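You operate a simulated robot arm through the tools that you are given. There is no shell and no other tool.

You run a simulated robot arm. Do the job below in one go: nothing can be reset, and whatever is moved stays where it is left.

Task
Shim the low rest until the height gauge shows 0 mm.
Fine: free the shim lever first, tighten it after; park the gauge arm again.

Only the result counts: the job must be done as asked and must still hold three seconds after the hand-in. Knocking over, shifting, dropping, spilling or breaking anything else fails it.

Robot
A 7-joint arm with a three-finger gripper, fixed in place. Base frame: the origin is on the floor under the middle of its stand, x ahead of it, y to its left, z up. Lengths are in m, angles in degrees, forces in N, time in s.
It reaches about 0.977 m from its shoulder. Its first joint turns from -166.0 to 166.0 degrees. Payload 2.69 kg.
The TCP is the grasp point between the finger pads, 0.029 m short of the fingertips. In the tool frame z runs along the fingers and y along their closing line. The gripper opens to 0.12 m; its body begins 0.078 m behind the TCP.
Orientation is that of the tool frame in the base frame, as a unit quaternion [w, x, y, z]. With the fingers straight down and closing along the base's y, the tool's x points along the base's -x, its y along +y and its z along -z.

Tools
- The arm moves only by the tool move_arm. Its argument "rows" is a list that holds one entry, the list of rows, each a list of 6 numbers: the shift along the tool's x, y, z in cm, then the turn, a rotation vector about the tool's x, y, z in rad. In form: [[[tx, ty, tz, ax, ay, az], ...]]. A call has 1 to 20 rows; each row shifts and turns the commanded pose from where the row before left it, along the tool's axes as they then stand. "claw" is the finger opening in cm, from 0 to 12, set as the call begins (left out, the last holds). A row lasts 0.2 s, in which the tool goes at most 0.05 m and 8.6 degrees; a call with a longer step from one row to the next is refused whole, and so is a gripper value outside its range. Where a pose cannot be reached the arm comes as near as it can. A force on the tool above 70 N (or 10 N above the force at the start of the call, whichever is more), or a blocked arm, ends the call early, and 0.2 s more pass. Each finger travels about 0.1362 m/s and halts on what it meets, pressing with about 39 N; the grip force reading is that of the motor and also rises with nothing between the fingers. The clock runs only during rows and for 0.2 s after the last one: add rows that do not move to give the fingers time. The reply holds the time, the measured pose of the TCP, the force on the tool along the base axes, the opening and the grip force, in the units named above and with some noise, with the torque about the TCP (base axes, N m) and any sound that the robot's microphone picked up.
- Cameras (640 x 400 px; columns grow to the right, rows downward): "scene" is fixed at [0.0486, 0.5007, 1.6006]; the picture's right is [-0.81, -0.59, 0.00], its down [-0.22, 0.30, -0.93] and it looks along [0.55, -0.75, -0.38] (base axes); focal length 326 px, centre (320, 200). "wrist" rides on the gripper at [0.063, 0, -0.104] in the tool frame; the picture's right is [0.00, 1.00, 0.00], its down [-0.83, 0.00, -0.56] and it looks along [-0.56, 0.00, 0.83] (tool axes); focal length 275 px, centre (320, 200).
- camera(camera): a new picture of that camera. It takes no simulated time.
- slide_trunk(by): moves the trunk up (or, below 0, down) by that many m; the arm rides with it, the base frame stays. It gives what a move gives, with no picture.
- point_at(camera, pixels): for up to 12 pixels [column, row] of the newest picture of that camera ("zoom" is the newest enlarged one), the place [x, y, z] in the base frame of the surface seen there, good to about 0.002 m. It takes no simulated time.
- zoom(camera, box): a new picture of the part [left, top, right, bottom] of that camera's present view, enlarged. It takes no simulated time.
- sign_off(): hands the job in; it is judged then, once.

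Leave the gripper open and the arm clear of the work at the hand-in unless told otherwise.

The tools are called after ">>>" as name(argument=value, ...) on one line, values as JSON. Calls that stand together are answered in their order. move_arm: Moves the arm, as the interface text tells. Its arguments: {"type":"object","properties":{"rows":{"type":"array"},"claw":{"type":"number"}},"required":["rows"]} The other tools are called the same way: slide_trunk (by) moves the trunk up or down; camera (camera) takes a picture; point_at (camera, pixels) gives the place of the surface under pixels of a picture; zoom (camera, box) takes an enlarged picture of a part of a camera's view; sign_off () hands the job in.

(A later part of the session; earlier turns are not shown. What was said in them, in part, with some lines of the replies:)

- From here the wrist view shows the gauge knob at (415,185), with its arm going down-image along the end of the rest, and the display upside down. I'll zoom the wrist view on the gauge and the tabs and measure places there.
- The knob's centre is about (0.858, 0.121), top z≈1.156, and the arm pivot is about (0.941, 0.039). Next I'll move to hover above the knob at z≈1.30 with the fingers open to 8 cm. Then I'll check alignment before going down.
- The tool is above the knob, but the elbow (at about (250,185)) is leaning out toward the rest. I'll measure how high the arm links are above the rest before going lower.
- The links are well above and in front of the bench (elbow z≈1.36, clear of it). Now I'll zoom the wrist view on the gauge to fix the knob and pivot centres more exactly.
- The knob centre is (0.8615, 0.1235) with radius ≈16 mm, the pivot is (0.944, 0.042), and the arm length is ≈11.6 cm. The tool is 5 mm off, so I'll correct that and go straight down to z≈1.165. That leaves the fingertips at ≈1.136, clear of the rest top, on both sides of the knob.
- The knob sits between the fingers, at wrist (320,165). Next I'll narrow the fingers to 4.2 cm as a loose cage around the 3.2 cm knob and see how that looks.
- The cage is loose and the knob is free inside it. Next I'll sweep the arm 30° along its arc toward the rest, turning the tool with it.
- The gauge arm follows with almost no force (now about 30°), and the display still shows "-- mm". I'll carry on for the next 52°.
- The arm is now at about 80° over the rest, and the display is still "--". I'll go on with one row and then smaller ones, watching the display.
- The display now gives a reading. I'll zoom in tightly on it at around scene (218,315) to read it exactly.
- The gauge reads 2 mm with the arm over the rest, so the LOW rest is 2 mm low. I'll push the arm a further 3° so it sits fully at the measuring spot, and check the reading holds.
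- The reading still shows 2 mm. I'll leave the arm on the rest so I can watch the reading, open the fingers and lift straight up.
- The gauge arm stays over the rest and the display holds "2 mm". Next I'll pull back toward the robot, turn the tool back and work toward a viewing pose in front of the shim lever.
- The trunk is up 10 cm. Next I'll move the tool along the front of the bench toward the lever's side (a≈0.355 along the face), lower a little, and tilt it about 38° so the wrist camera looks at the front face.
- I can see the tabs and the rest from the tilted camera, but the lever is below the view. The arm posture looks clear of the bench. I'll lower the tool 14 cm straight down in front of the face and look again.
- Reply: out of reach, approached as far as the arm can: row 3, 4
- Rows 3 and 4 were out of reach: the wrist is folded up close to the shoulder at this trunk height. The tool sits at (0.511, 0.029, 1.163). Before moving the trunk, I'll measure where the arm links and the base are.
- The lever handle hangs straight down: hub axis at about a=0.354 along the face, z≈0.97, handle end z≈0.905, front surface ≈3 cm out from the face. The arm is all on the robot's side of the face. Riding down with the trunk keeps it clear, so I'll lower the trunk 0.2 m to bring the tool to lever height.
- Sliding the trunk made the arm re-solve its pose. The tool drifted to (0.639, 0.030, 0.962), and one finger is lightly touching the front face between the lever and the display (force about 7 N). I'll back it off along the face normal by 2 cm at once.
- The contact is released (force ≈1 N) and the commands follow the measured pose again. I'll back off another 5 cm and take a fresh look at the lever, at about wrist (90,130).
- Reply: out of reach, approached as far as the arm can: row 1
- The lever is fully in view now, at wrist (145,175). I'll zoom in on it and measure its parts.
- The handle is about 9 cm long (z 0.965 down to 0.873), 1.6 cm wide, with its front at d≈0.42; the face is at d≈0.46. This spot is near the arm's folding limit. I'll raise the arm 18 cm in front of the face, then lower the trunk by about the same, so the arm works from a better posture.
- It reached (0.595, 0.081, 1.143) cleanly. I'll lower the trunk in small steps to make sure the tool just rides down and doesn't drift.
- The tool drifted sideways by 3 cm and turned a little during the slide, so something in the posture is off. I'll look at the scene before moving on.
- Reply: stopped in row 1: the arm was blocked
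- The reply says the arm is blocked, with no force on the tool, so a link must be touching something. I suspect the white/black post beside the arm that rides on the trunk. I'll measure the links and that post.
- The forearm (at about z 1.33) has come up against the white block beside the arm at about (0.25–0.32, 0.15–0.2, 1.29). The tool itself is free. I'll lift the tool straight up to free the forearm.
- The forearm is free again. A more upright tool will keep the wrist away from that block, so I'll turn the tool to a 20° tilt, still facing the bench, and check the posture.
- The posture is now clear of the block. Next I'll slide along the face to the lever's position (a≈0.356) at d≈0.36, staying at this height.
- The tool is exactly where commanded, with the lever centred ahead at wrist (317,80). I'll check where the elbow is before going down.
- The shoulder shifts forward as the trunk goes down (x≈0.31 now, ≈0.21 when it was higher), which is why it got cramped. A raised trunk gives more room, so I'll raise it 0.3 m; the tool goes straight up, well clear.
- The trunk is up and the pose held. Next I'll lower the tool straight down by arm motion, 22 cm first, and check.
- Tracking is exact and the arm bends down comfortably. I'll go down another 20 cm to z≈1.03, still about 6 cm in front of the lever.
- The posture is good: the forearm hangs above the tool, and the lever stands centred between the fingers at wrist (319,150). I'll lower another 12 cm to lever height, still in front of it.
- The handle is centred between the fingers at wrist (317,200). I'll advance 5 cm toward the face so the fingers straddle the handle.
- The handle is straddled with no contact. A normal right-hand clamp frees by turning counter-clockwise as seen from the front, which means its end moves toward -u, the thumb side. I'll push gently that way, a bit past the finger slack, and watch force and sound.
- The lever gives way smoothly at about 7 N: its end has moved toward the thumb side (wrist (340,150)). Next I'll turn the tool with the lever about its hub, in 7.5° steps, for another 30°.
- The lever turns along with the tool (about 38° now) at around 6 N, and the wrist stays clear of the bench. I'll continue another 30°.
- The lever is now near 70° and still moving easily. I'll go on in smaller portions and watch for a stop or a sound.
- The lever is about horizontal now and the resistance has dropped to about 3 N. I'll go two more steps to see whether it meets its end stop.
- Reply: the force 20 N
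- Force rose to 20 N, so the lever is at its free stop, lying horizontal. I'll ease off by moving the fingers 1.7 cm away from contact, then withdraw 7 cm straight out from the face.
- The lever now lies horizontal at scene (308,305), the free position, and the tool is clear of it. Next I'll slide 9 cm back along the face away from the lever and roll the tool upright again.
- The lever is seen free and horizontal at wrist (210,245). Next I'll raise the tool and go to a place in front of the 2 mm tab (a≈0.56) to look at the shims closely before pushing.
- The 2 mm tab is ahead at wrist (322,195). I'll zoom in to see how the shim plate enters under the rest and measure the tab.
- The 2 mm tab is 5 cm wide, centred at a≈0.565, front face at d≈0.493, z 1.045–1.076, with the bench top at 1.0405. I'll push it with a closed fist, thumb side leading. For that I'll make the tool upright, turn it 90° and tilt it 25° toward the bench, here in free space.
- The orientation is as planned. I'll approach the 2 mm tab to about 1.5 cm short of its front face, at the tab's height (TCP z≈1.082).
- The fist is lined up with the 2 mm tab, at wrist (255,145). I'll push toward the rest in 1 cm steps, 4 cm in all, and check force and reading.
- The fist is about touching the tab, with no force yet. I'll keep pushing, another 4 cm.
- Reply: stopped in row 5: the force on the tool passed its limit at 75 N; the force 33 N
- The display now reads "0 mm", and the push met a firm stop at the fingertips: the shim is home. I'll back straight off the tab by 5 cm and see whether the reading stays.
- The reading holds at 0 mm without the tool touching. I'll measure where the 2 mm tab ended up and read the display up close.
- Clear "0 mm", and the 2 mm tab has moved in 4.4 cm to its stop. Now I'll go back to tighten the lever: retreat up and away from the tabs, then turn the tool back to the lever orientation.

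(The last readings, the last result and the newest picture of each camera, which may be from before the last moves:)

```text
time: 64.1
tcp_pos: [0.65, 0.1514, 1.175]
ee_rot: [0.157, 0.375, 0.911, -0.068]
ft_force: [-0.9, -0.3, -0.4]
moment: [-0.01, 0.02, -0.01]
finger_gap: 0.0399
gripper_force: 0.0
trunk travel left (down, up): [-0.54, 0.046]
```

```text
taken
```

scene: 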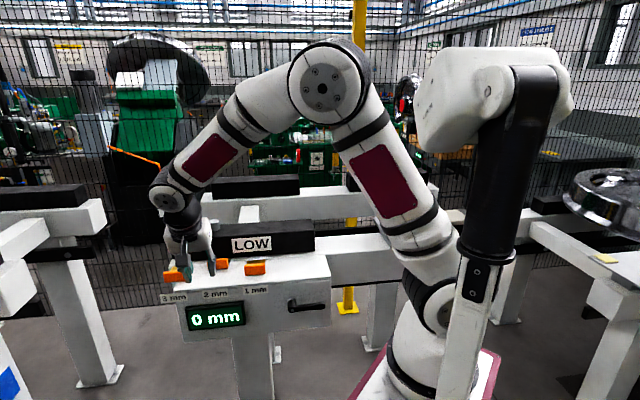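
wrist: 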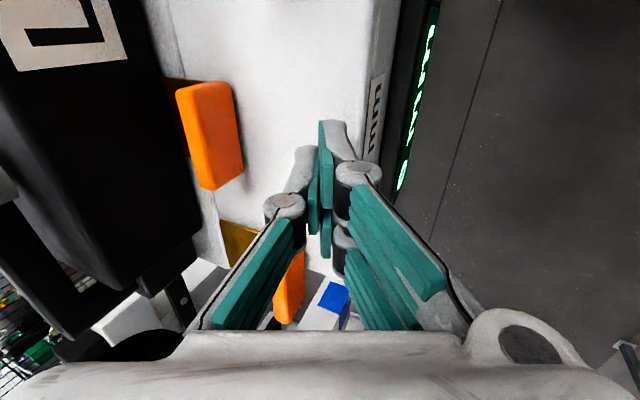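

The gauge still shows 0 mm. I'll move back along the face to the lever side and down to lever height, in front of the face.

>>> move_arm(rows=[[[0.28, -4.5, -0.1, 0, 0, 0], [0.28, -4.5, -0.1, 0, 0, 0], [0.28, -4.5, -0.1, 0, 0, 0], [0.28, -4.5, -0.1, 0, 0, 0], [1.37, 0, 3.76, 0, 0, 0], [1.37, 0, 3.76, 0, 0, 0], [1.37, 0, 3.76, 0, 0, 0], [1.37, 0, 3.76, 0, 0, 0], [1.37, 0, 3.76, 0, 0, 0], [0, 0, 0, 0, 0, 0]]], claw=4)

>>> move_arm(rows=[[[0, 0, 0, 0.1231, 0, -0.0448], [0, 0, 0, 0.1231, 0, -0.0448], [0, 0, 0, 0.1231, 0, -0.0448], [0, 0, 0, 0.1231, 0, -0.0448], [0, 0, 0, 0.1231, 0, -0.0448], [0, 0, 0, 0.1231, 0, -0.0448], [0, 0, 0, 0.1231, 0, -0.0448], [0, 0, 0, 0.1231, 0, -0.0448], [0, 0, 0, 0.1231, 0, -0.0448], [0, 0, 0, 0.1231, 0, -0.0448], [0, 0, 0, 0.1231, 0, -0.0448], [0, 0, 0, 0.0616, 0, -0.0224], [0, 0, 0, 0, 0, 0]]], claw=4)

>>> camera(camera="wrist")

>>> camera(camera="scene")

```text
time: 66.3
tcp_pos: [0.5127, 0.0324, 0.9768]
ee_rot: [0.156, 0.374, 0.912, -0.067]
ft_force: [1.5, 0.3, -0.8]
moment: [-0.01, 0.02, 0.06]
finger_gap: 0.0399
gripper_force: 0.0
trunk travel left (down, up): [-0.54, 0.046]
```

```text
time: 69.1
tcp_pos: [0.5125, 0.0336, 0.9755]
ee_rot: [-0.143, 0.159, 0.709, -0.672]
ft_force: [0.1, 0.1, 0.0]
moment: [-0.01, 0.0, 0.03]
finger_gap: 0.04
gripper_force: 0.0
trunk travel left (down, up): [-0.54, 0.046]
```

```text
taken
```

wrist: 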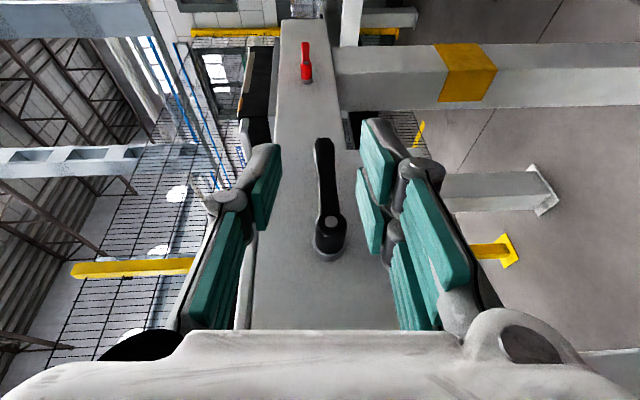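

```text
taken
```

scene: 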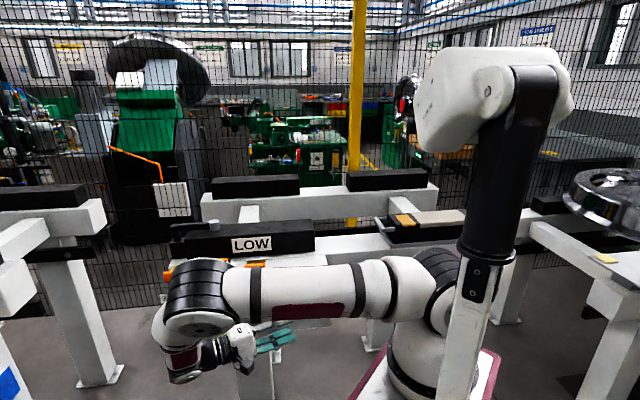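

I can see the lever in the wrist view: hub (330,225), end (323,145). I'll measure it to line the fingers up with the handle.

>>> point_at(camera="wrist", pixels=[[330, 221], [325, 190], [324, 170], [323, 150], [316, 150], [331, 150], [323, 142], [280, 200]])

```text
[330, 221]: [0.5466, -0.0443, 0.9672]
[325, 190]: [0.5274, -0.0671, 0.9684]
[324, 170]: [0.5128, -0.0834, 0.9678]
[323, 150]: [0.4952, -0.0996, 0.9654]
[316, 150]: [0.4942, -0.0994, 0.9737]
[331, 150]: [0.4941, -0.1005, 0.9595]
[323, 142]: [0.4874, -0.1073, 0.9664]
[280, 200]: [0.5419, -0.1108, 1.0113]
```

The handle lies exactly horizontal at z≈0.967, from a=0.355 to 0.269. I'll slide the fingers along so they sit around the handle's middle in the picture, still in front of it.

>>> move_arm(rows=[[[1.03, 0.09, 2.83, 0, 0, 0], [1.03, 0.09, 2.83, 0, 0, 0], [1.03, 0.09, 2.83, 0, 0, 0], [0, 0, 0, 0, 0, 0]]], claw=4)

>>> camera(camera="wrist")

```text
time: 70.1
tcp_pos: [0.4493, -0.0325, 0.9698]
ee_rot: [-0.141, 0.16, 0.709, -0.672]
ft_force: [0.5, -0.2, 0.4]
moment: [0.03, 0.01, 0.02]
finger_gap: 0.0398
gripper_force: 0.0
trunk travel left (down, up): [-0.54, 0.046]
```

```text
taken
```

wrist: 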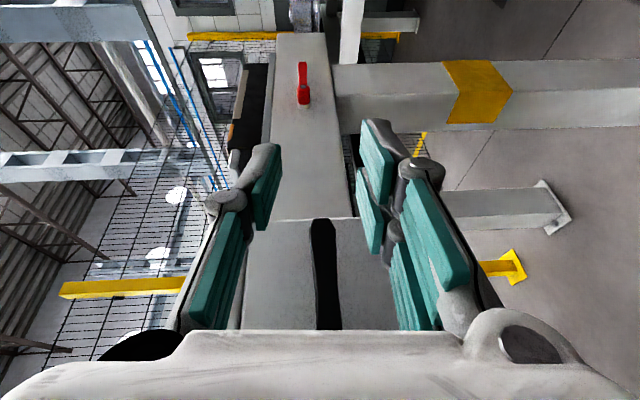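

The handle is centred between thumb and finger pair at wrist (325,270). I'll advance 7.1 cm toward the face to straddle it.

>>> move_arm(rows=[[[-1.67, 0, 0.61, 0, 0, 0], [-1.67, 0, 0.61, 0, 0, 0], [-1.67, 0, 0.61, 0, 0, 0], [-1.67, 0, 0.61, 0, 0, 0], [0, 0, 0, 0, 0, 0]]], claw=4)

>>> camera(camera="wrist")

```text
time: 71.3
tcp_pos: [0.5005, -0.0795, 0.9675]
ee_rot: [-0.143, 0.159, 0.71, -0.671]
ft_force: [-0.6, 0.2, 0.0]
moment: [0.0, -0.06, -0.03]
finger_gap: 0.0398
gripper_force: 0.0
trunk travel left (down, up): [-0.54, 0.046]
```

```text
taken
```

wrist: 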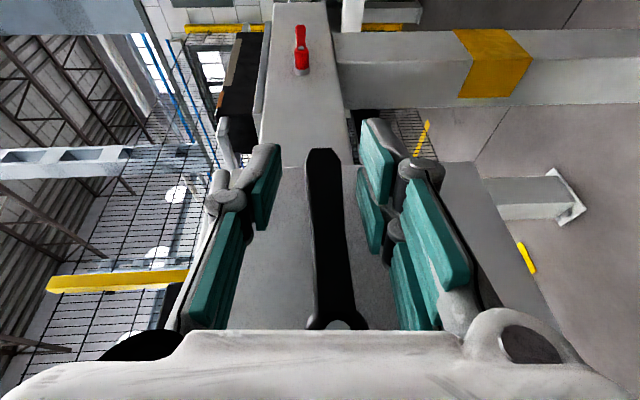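

The handle is straddled without contact. I'll turn the tool clockwise about the hub, so the thumb presses the handle down: 30° first.

>>> move_arm(rows=[[[0.007, 0.76, 0.019, -0.123, 0, 0.0448], [0.007, 0.76, 0.019, -0.123, 0, 0.0448], [0.007, 0.76, 0.019, -0.123, 0, 0.0448], [0.007, 0.76, 0.019, -0.123, 0, 0.0448], [0, 0, 0, 0, 0, 0]]], claw=4)

>>> camera(camera="wrist")

>>> zoom(camera="scene", box=[180, 220, 370, 370])

```text
time: 72.5
tcp_pos: [0.5045, -0.0779, 0.9375]
ee_rot: [-0.038, 0.253, 0.834, -0.488]
ft_force: [-0.3, -1.2, 0.7]
moment: [-0.02, 0.03, -0.01]
finger_gap: 0.0411
gripper_force: 0.8
trunk travel left (down, up): [-0.54, 0.046]
```

```text
taken
```

wrist: 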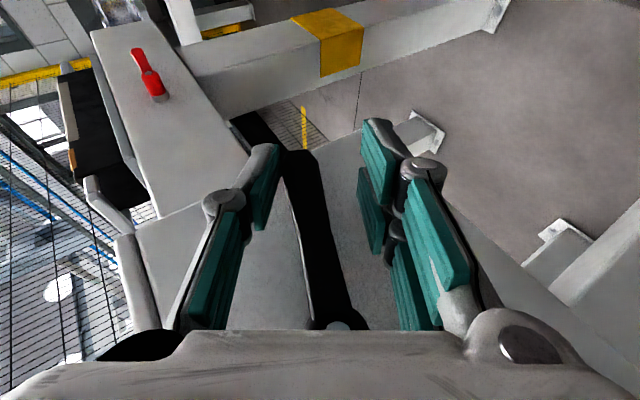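

```text
2.67 times, centred on (275, 295) of scene
```

zoom: 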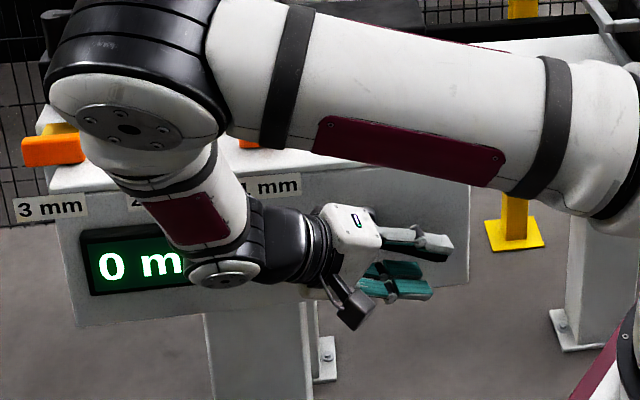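

The thumb is now in contact with the handle and it moves with little force. The elbow looks large in the picture near (204,254), so I'll check its distance from the bench and tabs.

>>> camera(camera="scene")

>>> point_at(camera="scene", pixels=[[203, 265], [190, 245], [205, 225], [230, 225], [250, 230], [195, 280], [225, 285], [260, 250], [215, 310], [300, 255]])

```text
taken
```

scene: 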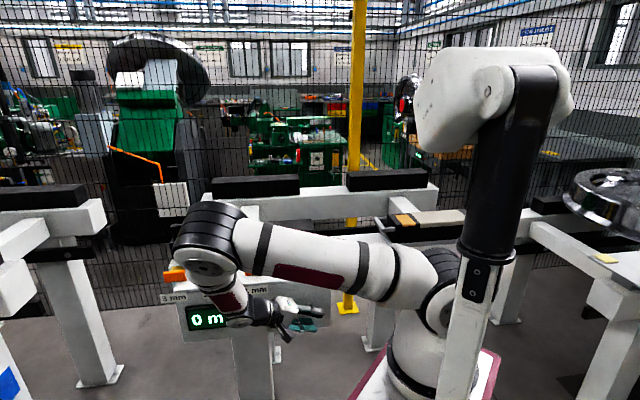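

```text
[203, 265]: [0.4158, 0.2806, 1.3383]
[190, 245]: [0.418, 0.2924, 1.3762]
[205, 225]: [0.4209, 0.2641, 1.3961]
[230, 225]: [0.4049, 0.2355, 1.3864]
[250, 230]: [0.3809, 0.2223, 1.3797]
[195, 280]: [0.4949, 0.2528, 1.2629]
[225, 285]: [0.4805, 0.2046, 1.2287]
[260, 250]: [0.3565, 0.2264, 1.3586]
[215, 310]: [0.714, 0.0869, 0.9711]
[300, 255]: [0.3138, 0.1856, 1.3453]
```

The elbow is at (0.42, 0.27, 1.37), far from the bench and only close to the camera. I'll continue turning the lever another 30°.

>>> move_arm(rows=[[[0.007, 0.76, 0.019, -0.123, 0, 0.0448], [0.007, 0.76, 0.019, -0.123, 0, 0.0448], [0.007, 0.76, 0.019, -0.123, 0, 0.0448], [0.007, 0.76, 0.019, -0.123, 0, 0.0448], [0, 0, 0, 0, 0, 0]]], claw=4)

>>> camera(camera="wrist")

>>> camera(camera="scene")

```text
time: 73.7
tcp_pos: [0.5188, -0.0609, 0.9171]
ee_rot: [0.068, 0.327, 0.902, -0.272]
ft_force: [-0.8, -1.7, 0.0]
moment: [-0.06, 0.03, -0.01]
finger_gap: 0.0407
gripper_force: 0.7
trunk travel left (down, up): [-0.54, 0.046]
```

```text
taken
```

wrist: 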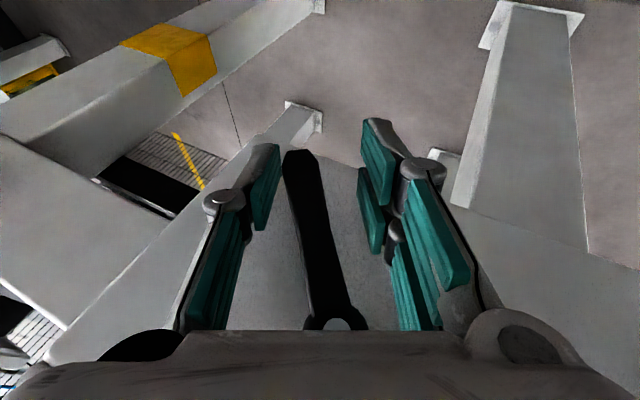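

```text
taken
```

scene: 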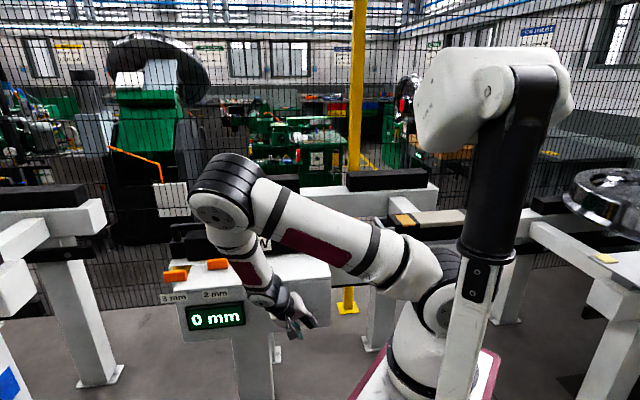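

The lever is at about 33° from straight down and following. I'll go another 30° and watch the force for its tight stop.

>>> move_arm(rows=[[[0.007, 0.76, 0.019, -0.123, 0, 0.0448], [0.007, 0.76, 0.019, -0.123, 0, 0.0448], [0.007, 0.76, 0.019, -0.123, 0, 0.0448], [0.007, 0.76, 0.019, -0.123, 0, 0.0448], [0, 0, 0, 0, 0, 0]]], claw=4)

>>> camera(camera="wrist")

>>> camera(camera="scene")

```text
time: 74.9
tcp_pos: [0.539, -0.0414, 0.9077]
ee_rot: [0.17, 0.379, 0.909, -0.038]
ft_force: [-0.1, -0.9, -0.4]
moment: [-0.01, 0.0, -0.04]
finger_gap: 0.041
gripper_force: 0.8
trunk travel left (down, up): [-0.54, 0.046]
```

```text
taken
```

wrist: 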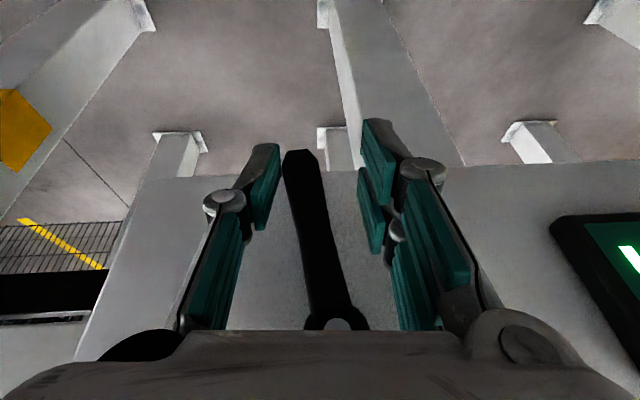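

```text
taken
```

scene: 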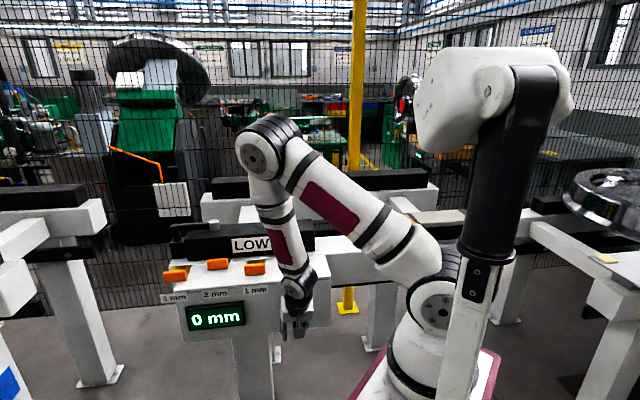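

The handle is nearly straight down, with light contact only. I'll continue in smaller steps to reach its tight stop.

>>> move_arm(rows=[[[0.003, 0.51, 0.013, -0.082, 0, 0.03], [0.003, 0.51, 0.013, -0.082, 0, 0.03], [0, 0, 0, 0, 0, 0]]], claw=4)

>>> camera(camera="wrist")

```text
time: 75.7
tcp_pos: [0.546, -0.0354, 0.9068]
ee_rot: [0.201, 0.392, 0.897, 0.042]
ft_force: [-3.7, -6.3, 2.4]
moment: [-0.22, 0.14, -0.04]
finger_gap: 0.0445
gripper_force: 2.9
trunk travel left (down, up): [-0.54, 0.046]
```

```text
taken
```

wrist: 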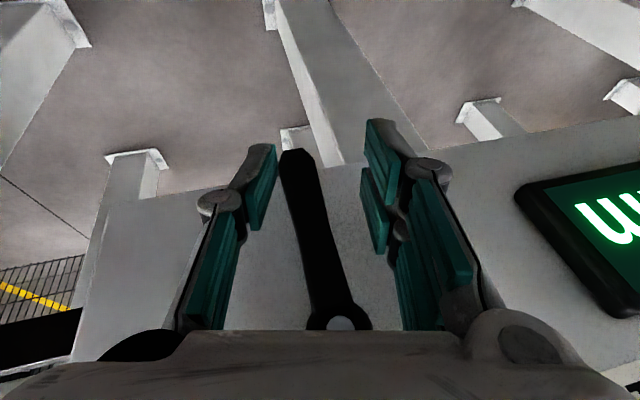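

Force is rising (about 7 N). I'll press on a little further to be sure it seats at the tight stop.

>>> move_arm(rows=[[[0.003, 0.51, 0.013, -0.082, 0, 0.03], [0, 0, 0, 0, 0, 0]]], claw=4)

>>> camera(camera="wrist")

```text
time: 76.3
tcp_pos: [0.5472, -0.0323, 0.9095]
ee_rot: [0.214, 0.399, 0.888, 0.08]
ft_force: [-13.0, -17.5, -1.4]
moment: [-0.56, 0.28, -0.32]
finger_gap: 0.055
gripper_force: 11.5
trunk travel left (down, up): [-0.54, 0.046]
```

```text
taken
```

wrist: 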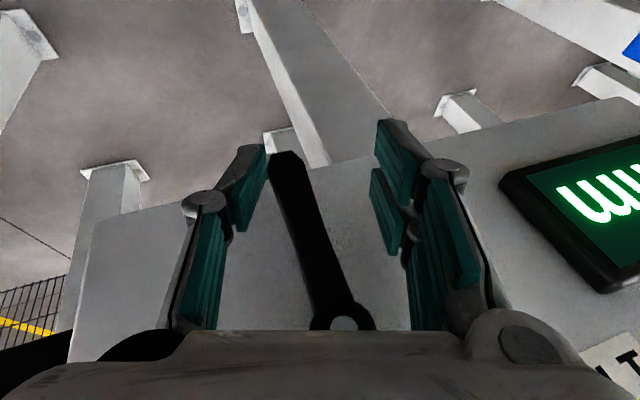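

Force reached 22 N with the handle no longer moving, so it is at its tight stop. I'll ease off, open the fingers a bit, and withdraw straight out from the face.

>>> move_arm(rows=[[[0, -0.9, 0, 0, 0, 0], [0, -0.9, 0, 0, 0, 0], [0, 0, 0, 0, 0, 0], [2.2, 0, -0.8, 0, 0, 0], [2.2, 0, -0.8, 0, 0, 0], [2.2, 0, -0.8, 0, 0, 0], [0, 0, 0, 0, 0, 0]]], claw=6)

>>> camera(camera="wrist")

>>> camera(camera="scene")

```text
time: 77.9
tcp_pos: [0.5106, 0.0058, 0.8918]
ee_rot: [0.215, 0.396, 0.889, 0.082]
ft_force: [0.9, 0.2, 0.0]
moment: [0.01, -0.01, 0.0]
finger_gap: 0.0604
gripper_force: 0.1
out of reach, approached as far as the arm can: row 5, 6
trunk travel left (down, up): [-0.54, 0.046]
```

```text
taken
```

wrist: 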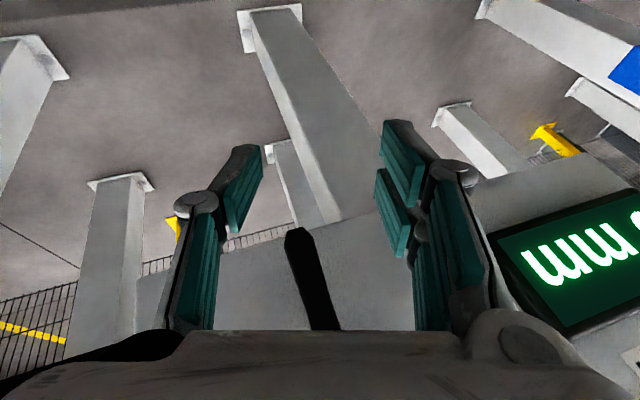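

```text
taken
```

scene: 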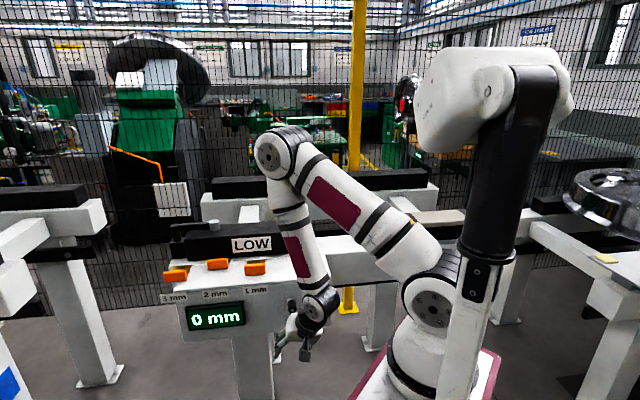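

The tool is clear of the handle at (0.511, 0.006, 0.892), and the display reads "0 mm". Next I'll move up and roll the tool back upright, then inspect the lever.

>>> move_arm(rows=[[[-1.31, 1.17, -3.59, 0, 0, 0], [-1.31, 1.17, -3.59, 0, 0, 0], [-1.31, 1.17, -3.59, 0, 0, 0], [0, 0, 0, 0.094, 0, -0.0342], [0, 0, 0, 0.094, 0, -0.0342], [0, 0, 0, 0.094, 0, -0.0342], [0, 0, 0, 0, 0, 0]]], claw=5)

>>> camera(camera="wrist")

>>> camera(camera="scene")

```text
time: 79.5
tcp_pos: [0.5448, 0.0068, 1.0022]
ee_rot: [0.162, 0.377, 0.91, -0.055]
ft_force: [0.1, -0.4, -1.0]
moment: [0.03, 0.01, 0.0]
finger_gap: 0.05
gripper_force: 0.1
out of reach, approached as far as the arm can: row 1, 2, 3
trunk travel left (down, up): [-0.54, 0.046]
```

```text
taken
```

wrist: 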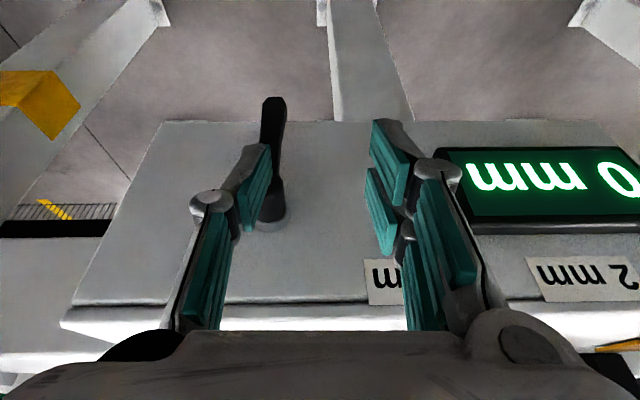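

```text
taken
```

scene: 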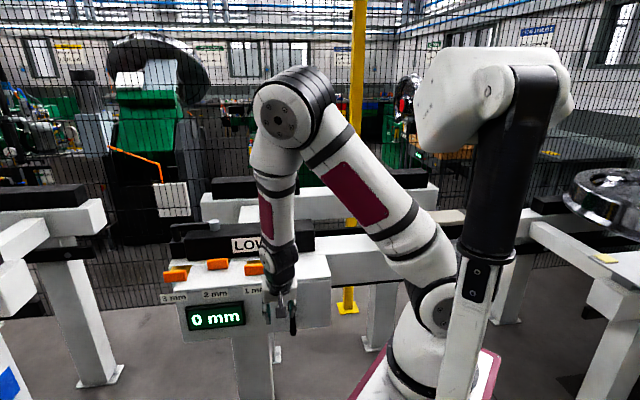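

The lever hangs straight down again at wrist (272,150), and the display reads 0 mm. I'll check the handle's points to be sure it is fully at its original place.

>>> point_at(camera="wrist", pixels=[[273, 105], [273, 120], [272, 135], [264, 110], [283, 110], [280, 215], [272, 190]])

>>> zoom(camera="wrist", box=[200, 80, 360, 250])

```text
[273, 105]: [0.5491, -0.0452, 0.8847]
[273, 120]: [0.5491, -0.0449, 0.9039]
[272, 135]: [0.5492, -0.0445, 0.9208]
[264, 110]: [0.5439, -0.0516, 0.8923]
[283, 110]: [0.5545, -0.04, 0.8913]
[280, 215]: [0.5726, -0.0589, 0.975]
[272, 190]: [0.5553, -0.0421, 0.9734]
```

```text
2.35 times, centred on (280, 165) of wrist
```

zoom: 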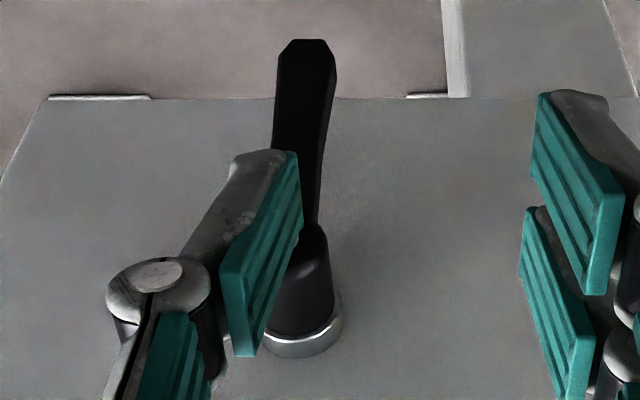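

The handle centreline is at a=0.356, exactly as it was at the start, so the lever is tight. Now to the gauge: I'll raise the tool to z≈1.30, make it upright and turn it 90° to match the gauge arm.

>>> move_arm(rows=[[[-1.47, 0, -4.04, 0, 0, 0], [-1.47, 0, -4.04, 0, 0, 0], [-1.47, 0, -4.04, 0, 0, 0], [-1.47, 0, -4.04, 0, 0, 0], [-1.47, 0, -4.04, 0, 0, 0], [-1.47, 0, -4.04, 0, 0, 0], [-1.47, 0, -4.04, 0, 0, 0], [0, 0, 0, 0, 0, 0]]], claw=6)

>>> move_arm(rows=[[[0, 4.5, 0, 0, 0, 0], [0, 4.5, 0, 0, 0, 0], [0, 4.5, 0, 0, 0, 0], [0, 4.5, 0, 0, 0, 0], [0, 0, 0, 0, 0.1163, 0], [0, 0, 0, 0, 0.1163, 0], [0, 0, 0, 0, 0.1163, 0], [0, 0, 0, 0, 0, -0.1309], [0, 0, 0, 0, 0, -0.1309], [0, 0, 0, 0, 0, -0.1309], [0, 0, 0, 0, 0, -0.1309], [0, 0, 0, 0, 0, -0.1309], [0, 0, 0, 0, 0, -0.1309], [0, 0, 0, 0, 0, -0.1309], [0, 0, 0, 0, 0, -0.1309], [0, 0, 0, 0, 0, -0.1309], [0, 0, 0, 0, 0, -0.1309], [0, 0, 0, 0, 0, -0.1309], [0, 0, 0, 0, 0, -0.1309], [0, 0, 0, 0, 0, 0]]], claw=6)

>>> camera(camera="scene")

>>> camera(camera="wrist")

```text
time: 81.2
tcp_pos: [0.5448, -0.0103, 1.2887]
ee_rot: [0.114, 0.389, 0.914, 0.005]
ft_force: [0.3, -0.4, 1.0]
moment: [0.0, -0.03, 0.01]
finger_gap: 0.06
gripper_force: 0.0
trunk travel left (down, up): [-0.54, 0.046]
stopped in row 8: the arm was blocked; the commanded pose is now the measured one
```

```text
time: 85.4
tcp_pos: [0.6713, 0.117, 1.3057]
ee_rot: [0.018, -0.382, 0.921, 0.081]
ft_force: [-0.1, 0.0, 0.5]
moment: [0.01, -0.01, -0.03]
finger_gap: 0.06
gripper_force: 0.1
trunk travel left (down, up): [-0.54, 0.046]
```

```text
taken
```

scene: 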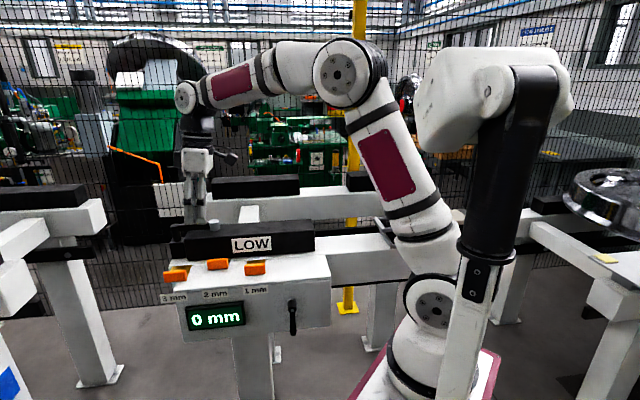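

```text
taken
```

wrist: 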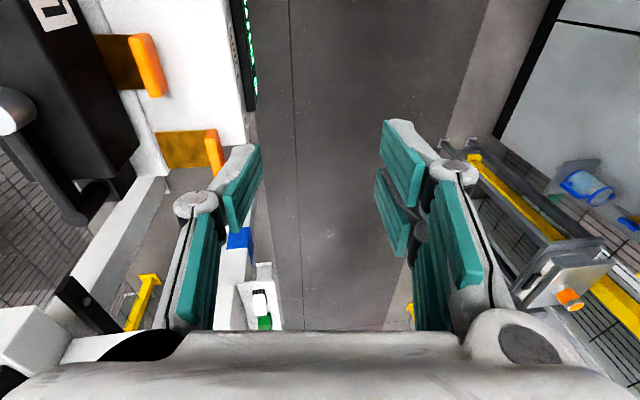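

On the way up a link briefly touched the white block again ("blocked") and the tool ended slightly tilted; nothing else was touched. I'm now at (0.671, 0.117, 1.306). I'll straighten the tool to vertical and move over the gauge knob at height.

>>> move_arm(rows=[[[0, 0, 0, 0.068, 0.048, 0.0005], [0, 0, 0, 0.068, 0.048, 0.0005], [-0.38, -4.1, 0, 0, 0, 0], [-0.38, -4.1, 0, 0, 0, 0], [-0.38, -4.1, 0, 0, 0, 0], [-0.38, -4.1, 0, 0, 0, 0], [-0.38, -4.1, 0, 0, 0, 0], [-0.38, -4.1, 0, 0, 0, 0], [0, 0, 0, 0, 0, 0]]], claw=7)

>>> camera(camera="wrist")

>>> camera(camera="scene")

```text
time: 87.4
tcp_pos: [0.8365, -0.0426, 1.3008]
ee_rot: [0.0, -0.382, 0.924, 0.0]
ft_force: [-0.1, -0.2, -0.1]
moment: [0.0, 0.01, 0.02]
finger_gap: 0.0699
gripper_force: 0.1
out of reach, approached as far as the arm can: row 8
trunk travel left (down, up): [-0.54, 0.046]
```

```text
taken
```

wrist: 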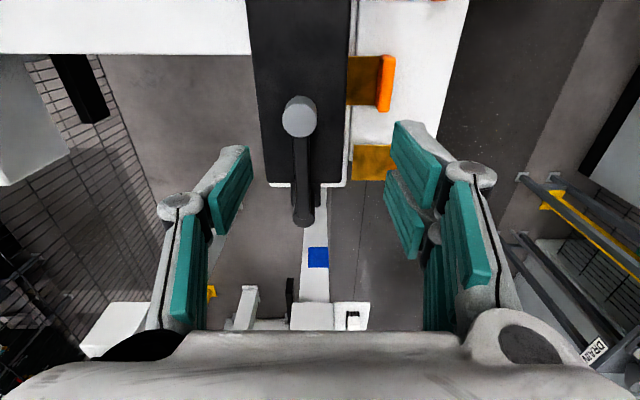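

```text
taken
```

scene: 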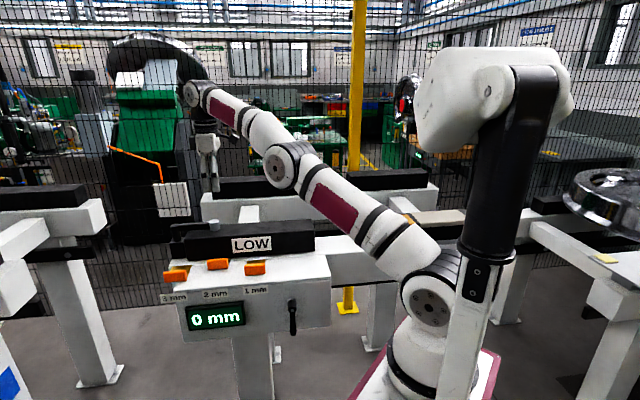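

Row 8 was at the edge of reach with the trunk this high (the shoulder sits further back). I'll pull back 8 cm and raise 10 cm, then lower the trunk to where it was when I first worked the gauge.

>>> move_arm(rows=[[[0, 4, 0, 0, 0, 0], [0, 4, 0, 0, 0, 0], [0, 2, -3.4, 0, 0, 0], [0, 2, -3.4, 0, 0, 0], [0, 0, -3.4, 0, 0, 0], [0, 0, 0, 0, 0, 0]]], claw=7)

>>> slide_trunk(by=-0.07)

```text
time: 88.8
tcp_pos: [0.7529, 0.0415, 1.4036]
ee_rot: [0.001, -0.382, 0.924, 0.0]
ft_force: [-0.4, 0.0, -0.3]
moment: [0.03, 0.02, -0.03]
finger_gap: 0.07
gripper_force: 0.1
trunk travel left (down, up): [-0.54, 0.046]
```

```text
time: 89.9
tcp_pos: [0.751, 0.0427, 1.3337]
ee_rot: [0.001, -0.382, 0.924, -0.001]
ft_force: [-0.8, -0.2, 0.3]
moment: [0.02, 0.0, 0.02]
finger_gap: 0.07
gripper_force: 0.0
trunk travel left (down, up): [-0.47, 0.116]
```

The slide was clean: only z changed. I'll lower the trunk the other 7 cm and look.

>>> slide_trunk(by=-0.07)

>>> camera(camera="wrist")

>>> camera(camera="scene")

```text
time: 91.0
tcp_pos: [0.7506, 0.0424, 1.2639]
ee_rot: [0.0, -0.381, 0.924, -0.001]
ft_force: [0.4, 0.2, -0.1]
moment: [-0.01, 0.04, 0.0]
finger_gap: 0.0701
gripper_force: 0.1
trunk travel left (down, up): [-0.4, 0.186]
```

```text
taken
```

wrist: 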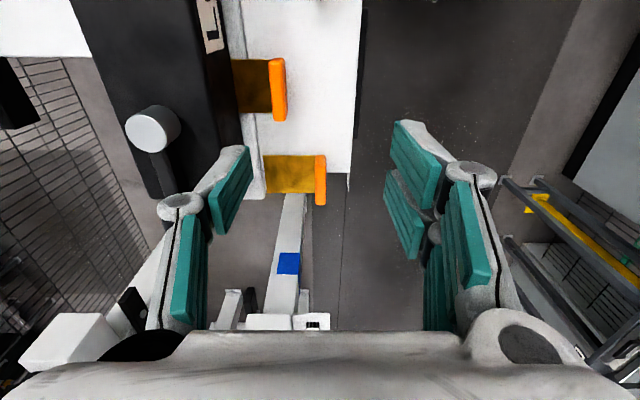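

```text
taken
```

scene: 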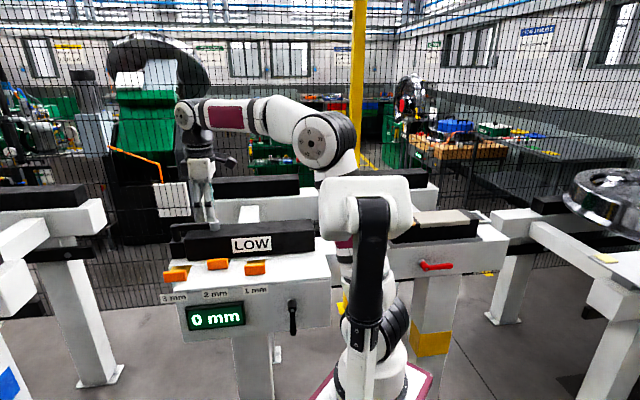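

The trunk is back at its starting height and the gauge reads 0 mm. I'll measure the knob (wrist (150,130)) and the pivot for the return swing.

>>> zoom(camera="wrist", box=[90, 80, 250, 210])

>>> point_at(camera="wrist", pixels=[[148, 133], [130, 133], [166, 133], [148, 116], [148, 149], [155, 170]])

```text
3.08 times, centred on (170, 145) of wrist
```

zoom: 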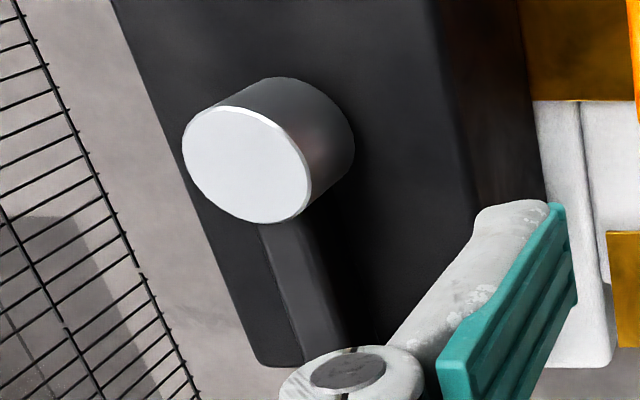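

```text
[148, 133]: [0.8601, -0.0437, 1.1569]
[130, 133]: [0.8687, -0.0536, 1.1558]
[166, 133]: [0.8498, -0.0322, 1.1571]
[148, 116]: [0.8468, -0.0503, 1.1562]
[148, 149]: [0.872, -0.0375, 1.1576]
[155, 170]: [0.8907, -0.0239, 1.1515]
```

The knob centre is (0.861, -0.045), i.e. about 91° of swing from park. I'll move above it, check, then go down with the fingers 7 cm open.

>>> move_arm(rows=[[[-0.41, -3.48, 0, 0, 0, 0], [-0.41, -3.48, 0, 0, 0, 0], [-0.41, -3.48, 0, 0, 0, 0], [-0.41, -3.48, 0, 0, 0, 0], [0, 0, 0, 0, 0, 0]]], claw=7)

>>> camera(camera="wrist")

```text
time: 92.2
tcp_pos: [0.8629, -0.0458, 1.263]
ee_rot: [0.0, -0.381, 0.924, 0.0]
ft_force: [-0.6, 0.7, -0.1]
moment: [0.02, 0.0, 0.01]
finger_gap: 0.0702
gripper_force: 0.0
trunk travel left (down, up): [-0.4, 0.186]
```

```text
taken
```

wrist: 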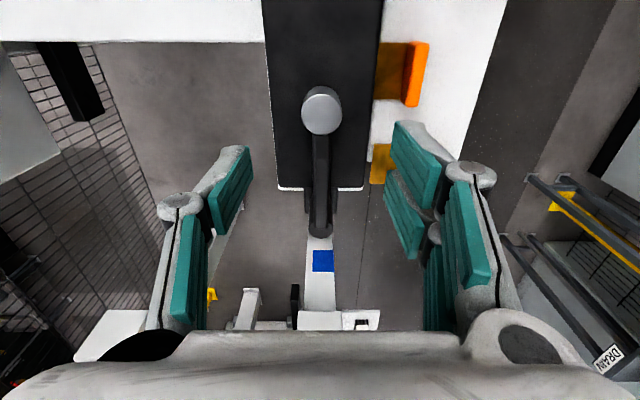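

The knob is centred between the fingers at wrist (321,110). I'll go straight down to z≈1.165 and then narrow to a loose cage.

>>> move_arm(rows=[[[0, 0, 3.3, 0, 0, 0], [0, 0, 3.3, 0, 0, 0], [0, 0, 3.1, 0, 0, 0], [0, 0, 0, 0, 0, 0]]], claw=7)

>>> move_arm(rows=[[[0, 0, 0, 0, 0, 0], [0, 0, 0, 0, 0, 0]]], claw=4.2)

>>> camera(camera="wrist")

>>> zoom(camera="scene", box=[100, 180, 300, 340])

```text
time: 93.2
tcp_pos: [0.8612, -0.045, 1.1672]
ee_rot: [0.0, -0.382, 0.924, -0.002]
ft_force: [0.8, 0.2, -0.6]
moment: [-0.03, -0.05, -0.03]
finger_gap: 0.0697
gripper_force: 0.1
trunk travel left (down, up): [-0.4, 0.186]
```

```text
time: 93.8
tcp_pos: [0.8619, -0.0446, 1.1673]
ee_rot: [0.0, -0.382, 0.924, 0.0]
ft_force: [0.0, 0.2, -0.1]
moment: [-0.01, 0.01, 0.0]
finger_gap: 0.042
gripper_force: 0.1
trunk travel left (down, up): [-0.4, 0.186]
```

```text
taken
```

wrist: 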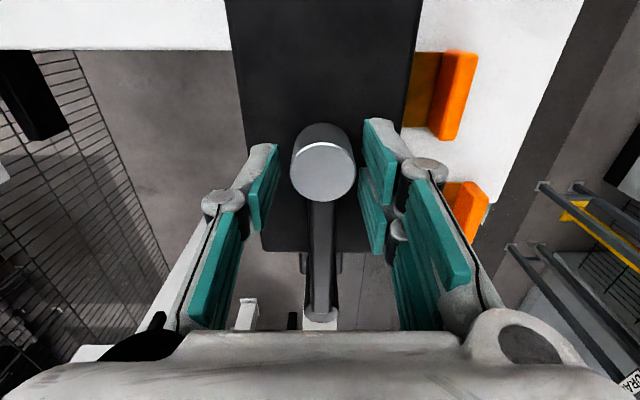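

```text
2.50 times, centred on (200, 260) of scene
```

zoom: 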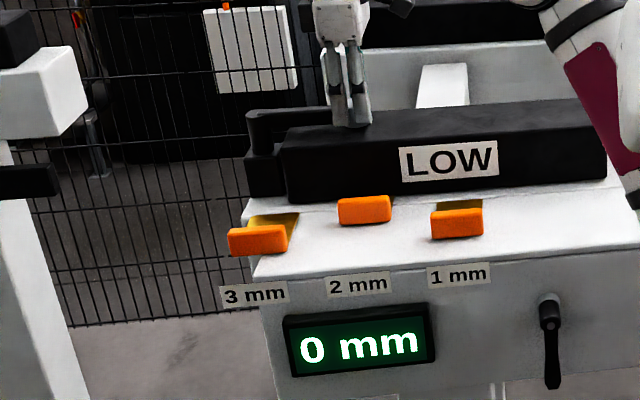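

The cage is around the knob, with the display at 0 mm and the lever down. I'll swing the gauge arm back along its arc: 45° first.

>>> move_arm(rows=[[[-0.1, 1.53, 0, 0, 0, 0.1309], [-0.1, 1.53, 0, 0, 0, 0.1309], [-0.1, 1.53, 0, 0, 0, 0.1309], [-0.1, 1.53, 0, 0, 0, 0.1309], [-0.1, 1.53, 0, 0, 0, 0.1309], [-0.1, 1.53, 0, 0, 0, 0.1309], [0, 0, 0, 0, 0, 0]]], claw=4.2)

>>> camera(camera="wrist")

>>> zoom(camera="scene", box=[100, 180, 300, 340])

```text
time: 95.4
tcp_pos: [0.8269, 0.0388, 1.1665]
ee_rot: [0.0, 0.002, 1.0, 0.0]
ft_force: [-0.4, -0.2, -0.1]
moment: [0.0, -0.01, 0.02]
finger_gap: 0.042
gripper_force: 0.2
trunk travel left (down, up): [-0.4, 0.186]
```

```text
taken
```

wrist: 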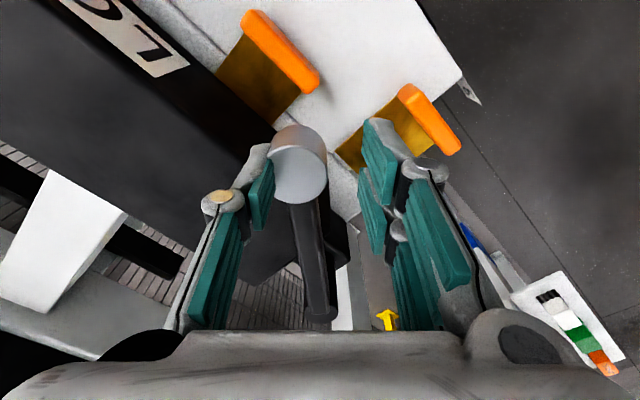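

```text
2.50 times, centred on (200, 260) of scene
```

zoom: 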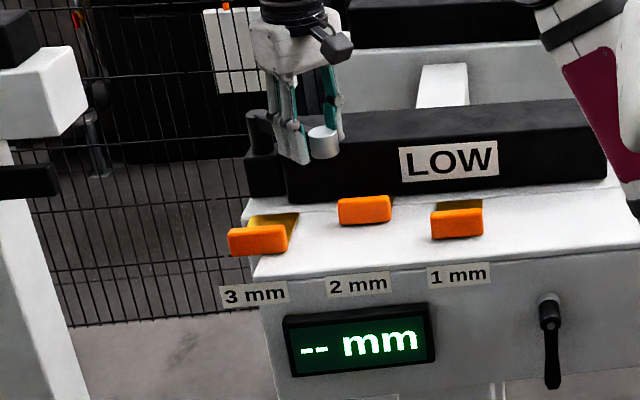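

The arm follows freely and the display has gone back to "--". I'll swing the remaining 45°.

>>> move_arm(rows=[[[-0.1, 1.53, 0, 0, 0, 0.1309], [-0.1, 1.53, 0, 0, 0, 0.1309], [-0.1, 1.53, 0, 0, 0, 0.1309], [-0.1, 1.53, 0, 0, 0, 0.1309], [-0.1, 1.53, 0, 0, 0, 0.1309], [-0.1, 1.53, 0, 0, 0, 0.1309], [0, 0, 0, 0, 0, 0]]], claw=4.2)

>>> camera(camera="wrist")

>>> zoom(camera="scene", box=[100, 180, 300, 340])

```text
time: 97.0
tcp_pos: [0.8616, 0.1234, 1.1653]
ee_rot: [0.0, 0.384, 0.923, 0.001]
ft_force: [0.6, -0.7, 0.7]
moment: [0.0, 0.0, -0.01]
finger_gap: 0.042
gripper_force: 0.1
trunk travel left (down, up): [-0.4, 0.186]
```

```text
taken
```

wrist: 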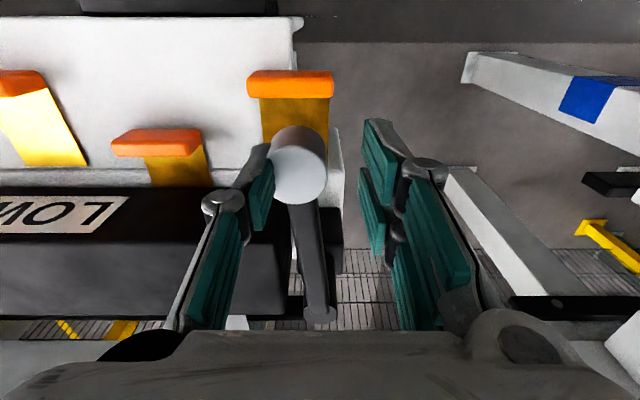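

```text
2.50 times, centred on (200, 260) of scene
```

zoom: 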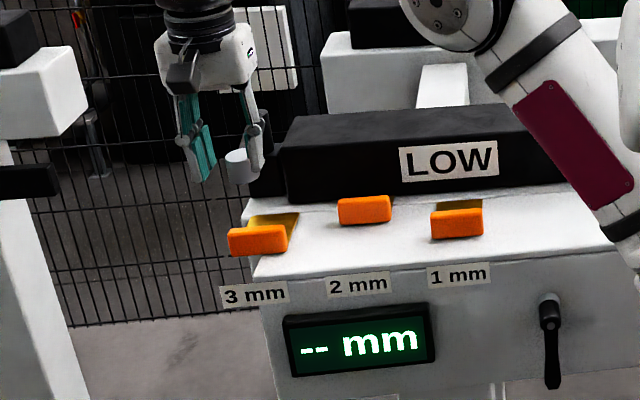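

The knob sits at wrist (298,170), whereas it was at (320,165) when parked, so it lags about 7 mm because of the finger slack. I'll push it the remaining 4° gently.

>>> move_arm(rows=[[[-0.02, 0.4, 0, 0, 0, 0.034], [-0.02, 0.35, 0, 0, 0, 0.03], [0, 0, 0, 0, 0, 0]]], claw=4.2)

>>> camera(camera="wrist")

>>> point_at(camera="wrist", pixels=[[298, 178], [280, 178], [318, 178], [298, 160], [298, 195]])

```text
time: 97.8
tcp_pos: [0.8655, 0.1265, 1.1655]
ee_rot: [0.001, 0.413, 0.911, -0.001]
ft_force: [0.4, -0.7, 0.3]
moment: [-0.01, 0.0, 0.0]
finger_gap: 0.0421
gripper_force: 0.1
trunk travel left (down, up): [-0.4, 0.186]
```

```text
taken
```

wrist: 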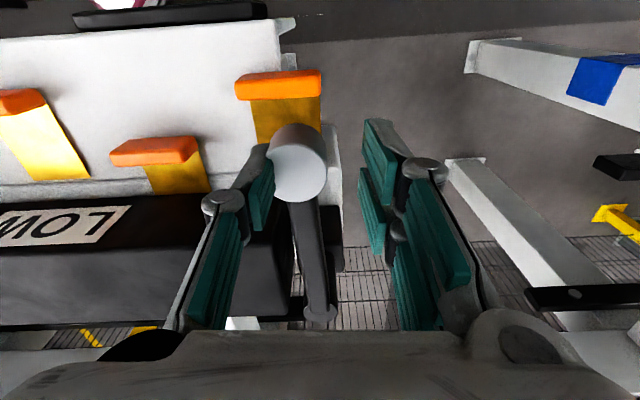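

```text
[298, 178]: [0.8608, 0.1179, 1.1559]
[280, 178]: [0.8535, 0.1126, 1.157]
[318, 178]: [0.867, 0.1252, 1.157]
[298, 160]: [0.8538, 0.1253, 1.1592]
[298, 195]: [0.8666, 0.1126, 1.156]
```

By the measured centre (0.860, 0.119), the knob is still about 4 mm short of its original place (0.8613, 0.1236). I'll push 4 mm more.

>>> move_arm(rows=[[[-0.02, 0.4, 0, 0, 0, 0.034], [0, 0, 0, 0, 0, 0]]], claw=4.2)

>>> zoom(camera="wrist", box=[230, 100, 390, 220])

```text
time: 98.4
tcp_pos: [0.8709, 0.13, 1.1652]
ee_rot: [0.001, 0.428, 0.904, 0.0]
ft_force: [-0.4, 0.3, -0.7]
moment: [0.01, 0.04, 0.0]
finger_gap: 0.0419
gripper_force: 0.0
trunk travel left (down, up): [-0.4, 0.186]
```

```text
3.33 times, centred on (310, 160) of wrist
```

zoom: 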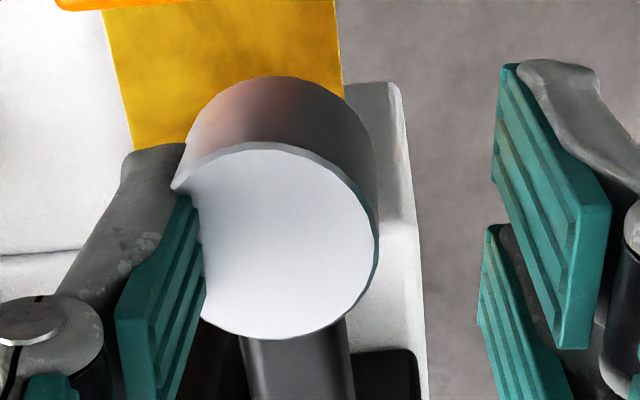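

>>> point_at(camera="zoom", pixels=[[285, 240], [285, 160], [285, 320], [365, 240], [215, 240], [300, 380]])

```text
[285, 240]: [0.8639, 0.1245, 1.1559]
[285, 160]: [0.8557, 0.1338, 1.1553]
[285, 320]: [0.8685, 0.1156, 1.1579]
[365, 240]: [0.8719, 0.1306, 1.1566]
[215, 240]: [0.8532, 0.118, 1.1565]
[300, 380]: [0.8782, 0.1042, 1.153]
```

By the same centre measurement the knob is now at (0.863, 0.124), against (0.863, 0.123) when parked at the start: a match. I'll open the fingers and lift straight up.

>>> move_arm(rows=[[[0, 0, 0, 0, 0, 0], [0, 0, 0, 0, 0, 0], [0, 0, -2, 0, 0, 0], [0, 0, -4, 0, 0, 0], [0, 0, -4, 0, 0, 0], [0, 0, -4, 0, 0, 0], [0, 0, 0, 0, 0, 0]]], claw=8)

>>> zoom(camera="scene", box=[155, 215, 215, 290])

>>> camera(camera="wrist")

```text
time: 100.0
tcp_pos: [0.8694, 0.1281, 1.2952]
ee_rot: [0.001, 0.429, 0.904, -0.001]
ft_force: [0.2, 0.4, 0.4]
moment: [-0.02, -0.01, -0.01]
finger_gap: 0.0798
gripper_force: 0.0
out of reach, approached as far as the arm can: row 6
trunk travel left (down, up): [-0.4, 0.186]
```

```text
5.33 times, centred on (185, 252) of scene
```

zoom: 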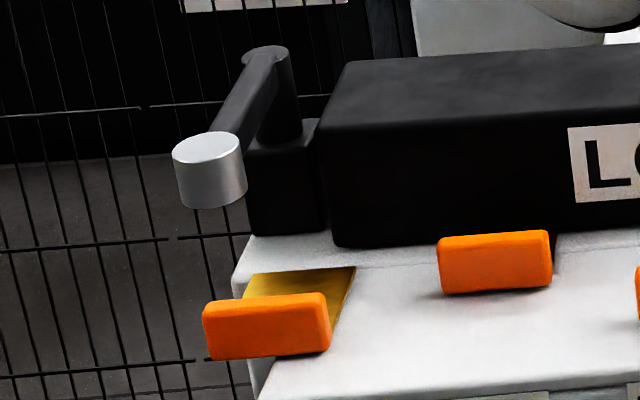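

```text
taken
```

wrist: 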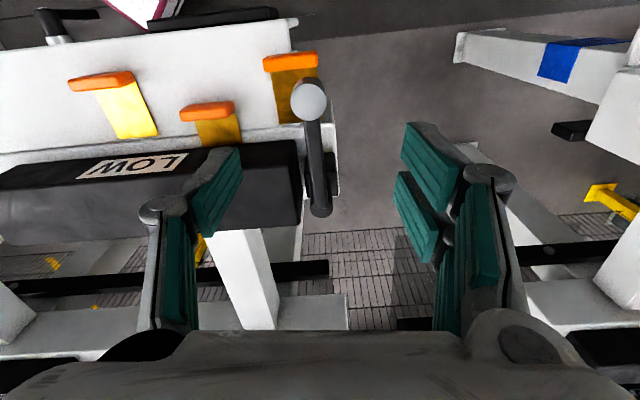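

The gauge arm stands as in the first picture. I'll now open the gripper fully and retreat toward the robot and up, clear of the work.

>>> move_arm(rows=[[[2.55, -3.08, 0, 0, 0, 0], [2.55, -3.08, 0, 0, 0, 0], [2.55, -3.08, 0, 0, 0, 0], [2.55, -3.08, 0, 0, 0, 0], [2.55, -3.08, 0, 0, 0, 0], [0, 0, -4, 0, 0, 0], [0, 0, -4, 0, 0, 0], [0, 0, -3, 0, 0, 0], [0, 0, 0, 0, 0, 0]]], claw=12)

>>> camera(camera="scene")

>>> camera(camera="wrist")

>>> zoom(camera="scene", box=[150, 210, 340, 350])

```text
time: 102.0
tcp_pos: [0.6669, 0.1315, 1.4035]
ee_rot: [0.0, 0.429, 0.903, 0.0]
ft_force: [-1.0, 0.0, 0.1]
moment: [-0.03, -0.04, -0.03]
finger_gap: 0.1201
gripper_force: 0.1
trunk travel left (down, up): [-0.4, 0.186]
```

```text
taken
```

scene: 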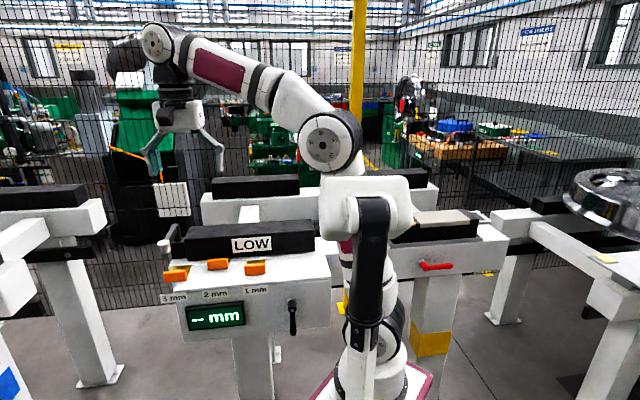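

```text
taken
```

wrist: 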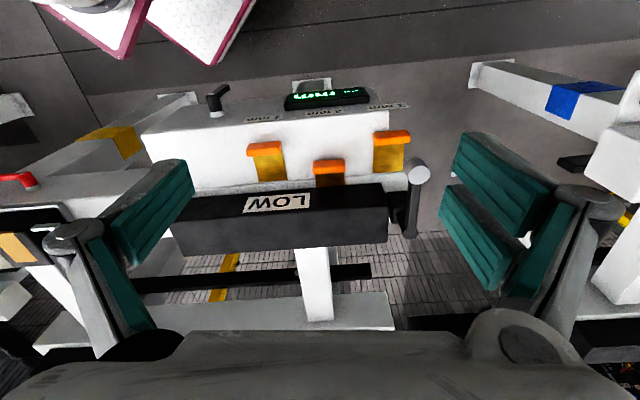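

```text
2.86 times, centred on (245, 280) of scene
```

zoom: 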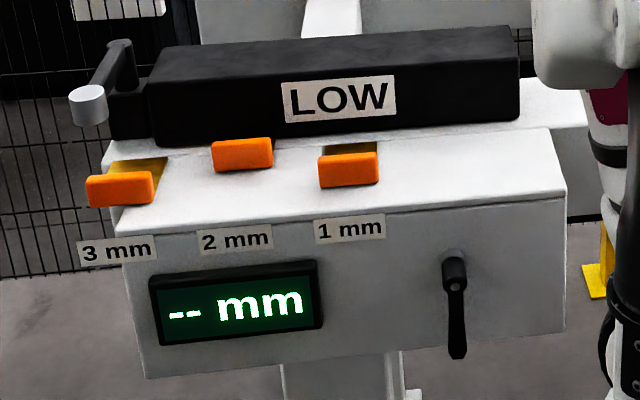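

Everything is in place. The 2 mm shim is home and the gauge read 0 mm, also after the lever was tightened. The lever is straight down, the gauge arm is parked, and the 1 mm and 3 mm shims are untouched. The gripper is open and the arm is clear, so I'm handing in.

>>> sign_off()

```text
The job is handed in.
```

The LOW rest is shimmed and the height gauge read 0 mm. That reading held after I tightened the shim lever. The job is handed in, and I have no verdict back yet.

- **Shim:** the gauge first showed 2 mm low. I pushed the 2 mm shim in about 4.4 cm until it hit a firm stop. The 1 mm and 3 mm shims were not touched.
- **Lever:** I freed it to its end stop, then turned it back to its tight stop. It hangs straight down, where it was at the start.
- **Gauge arm:** it is parked again, within about 1 mm of where it started, and the display is back to "--".
- **Robot:** the gripper is fully open and the arm is back from the bench.

**Unplanned contacts:** one finger lightly touched the front face of the bench (about 7 N). Twice the arm was also blocked, most likely against the white block that rides beside it on the trunk. I saw nothing moved or damaged by either.
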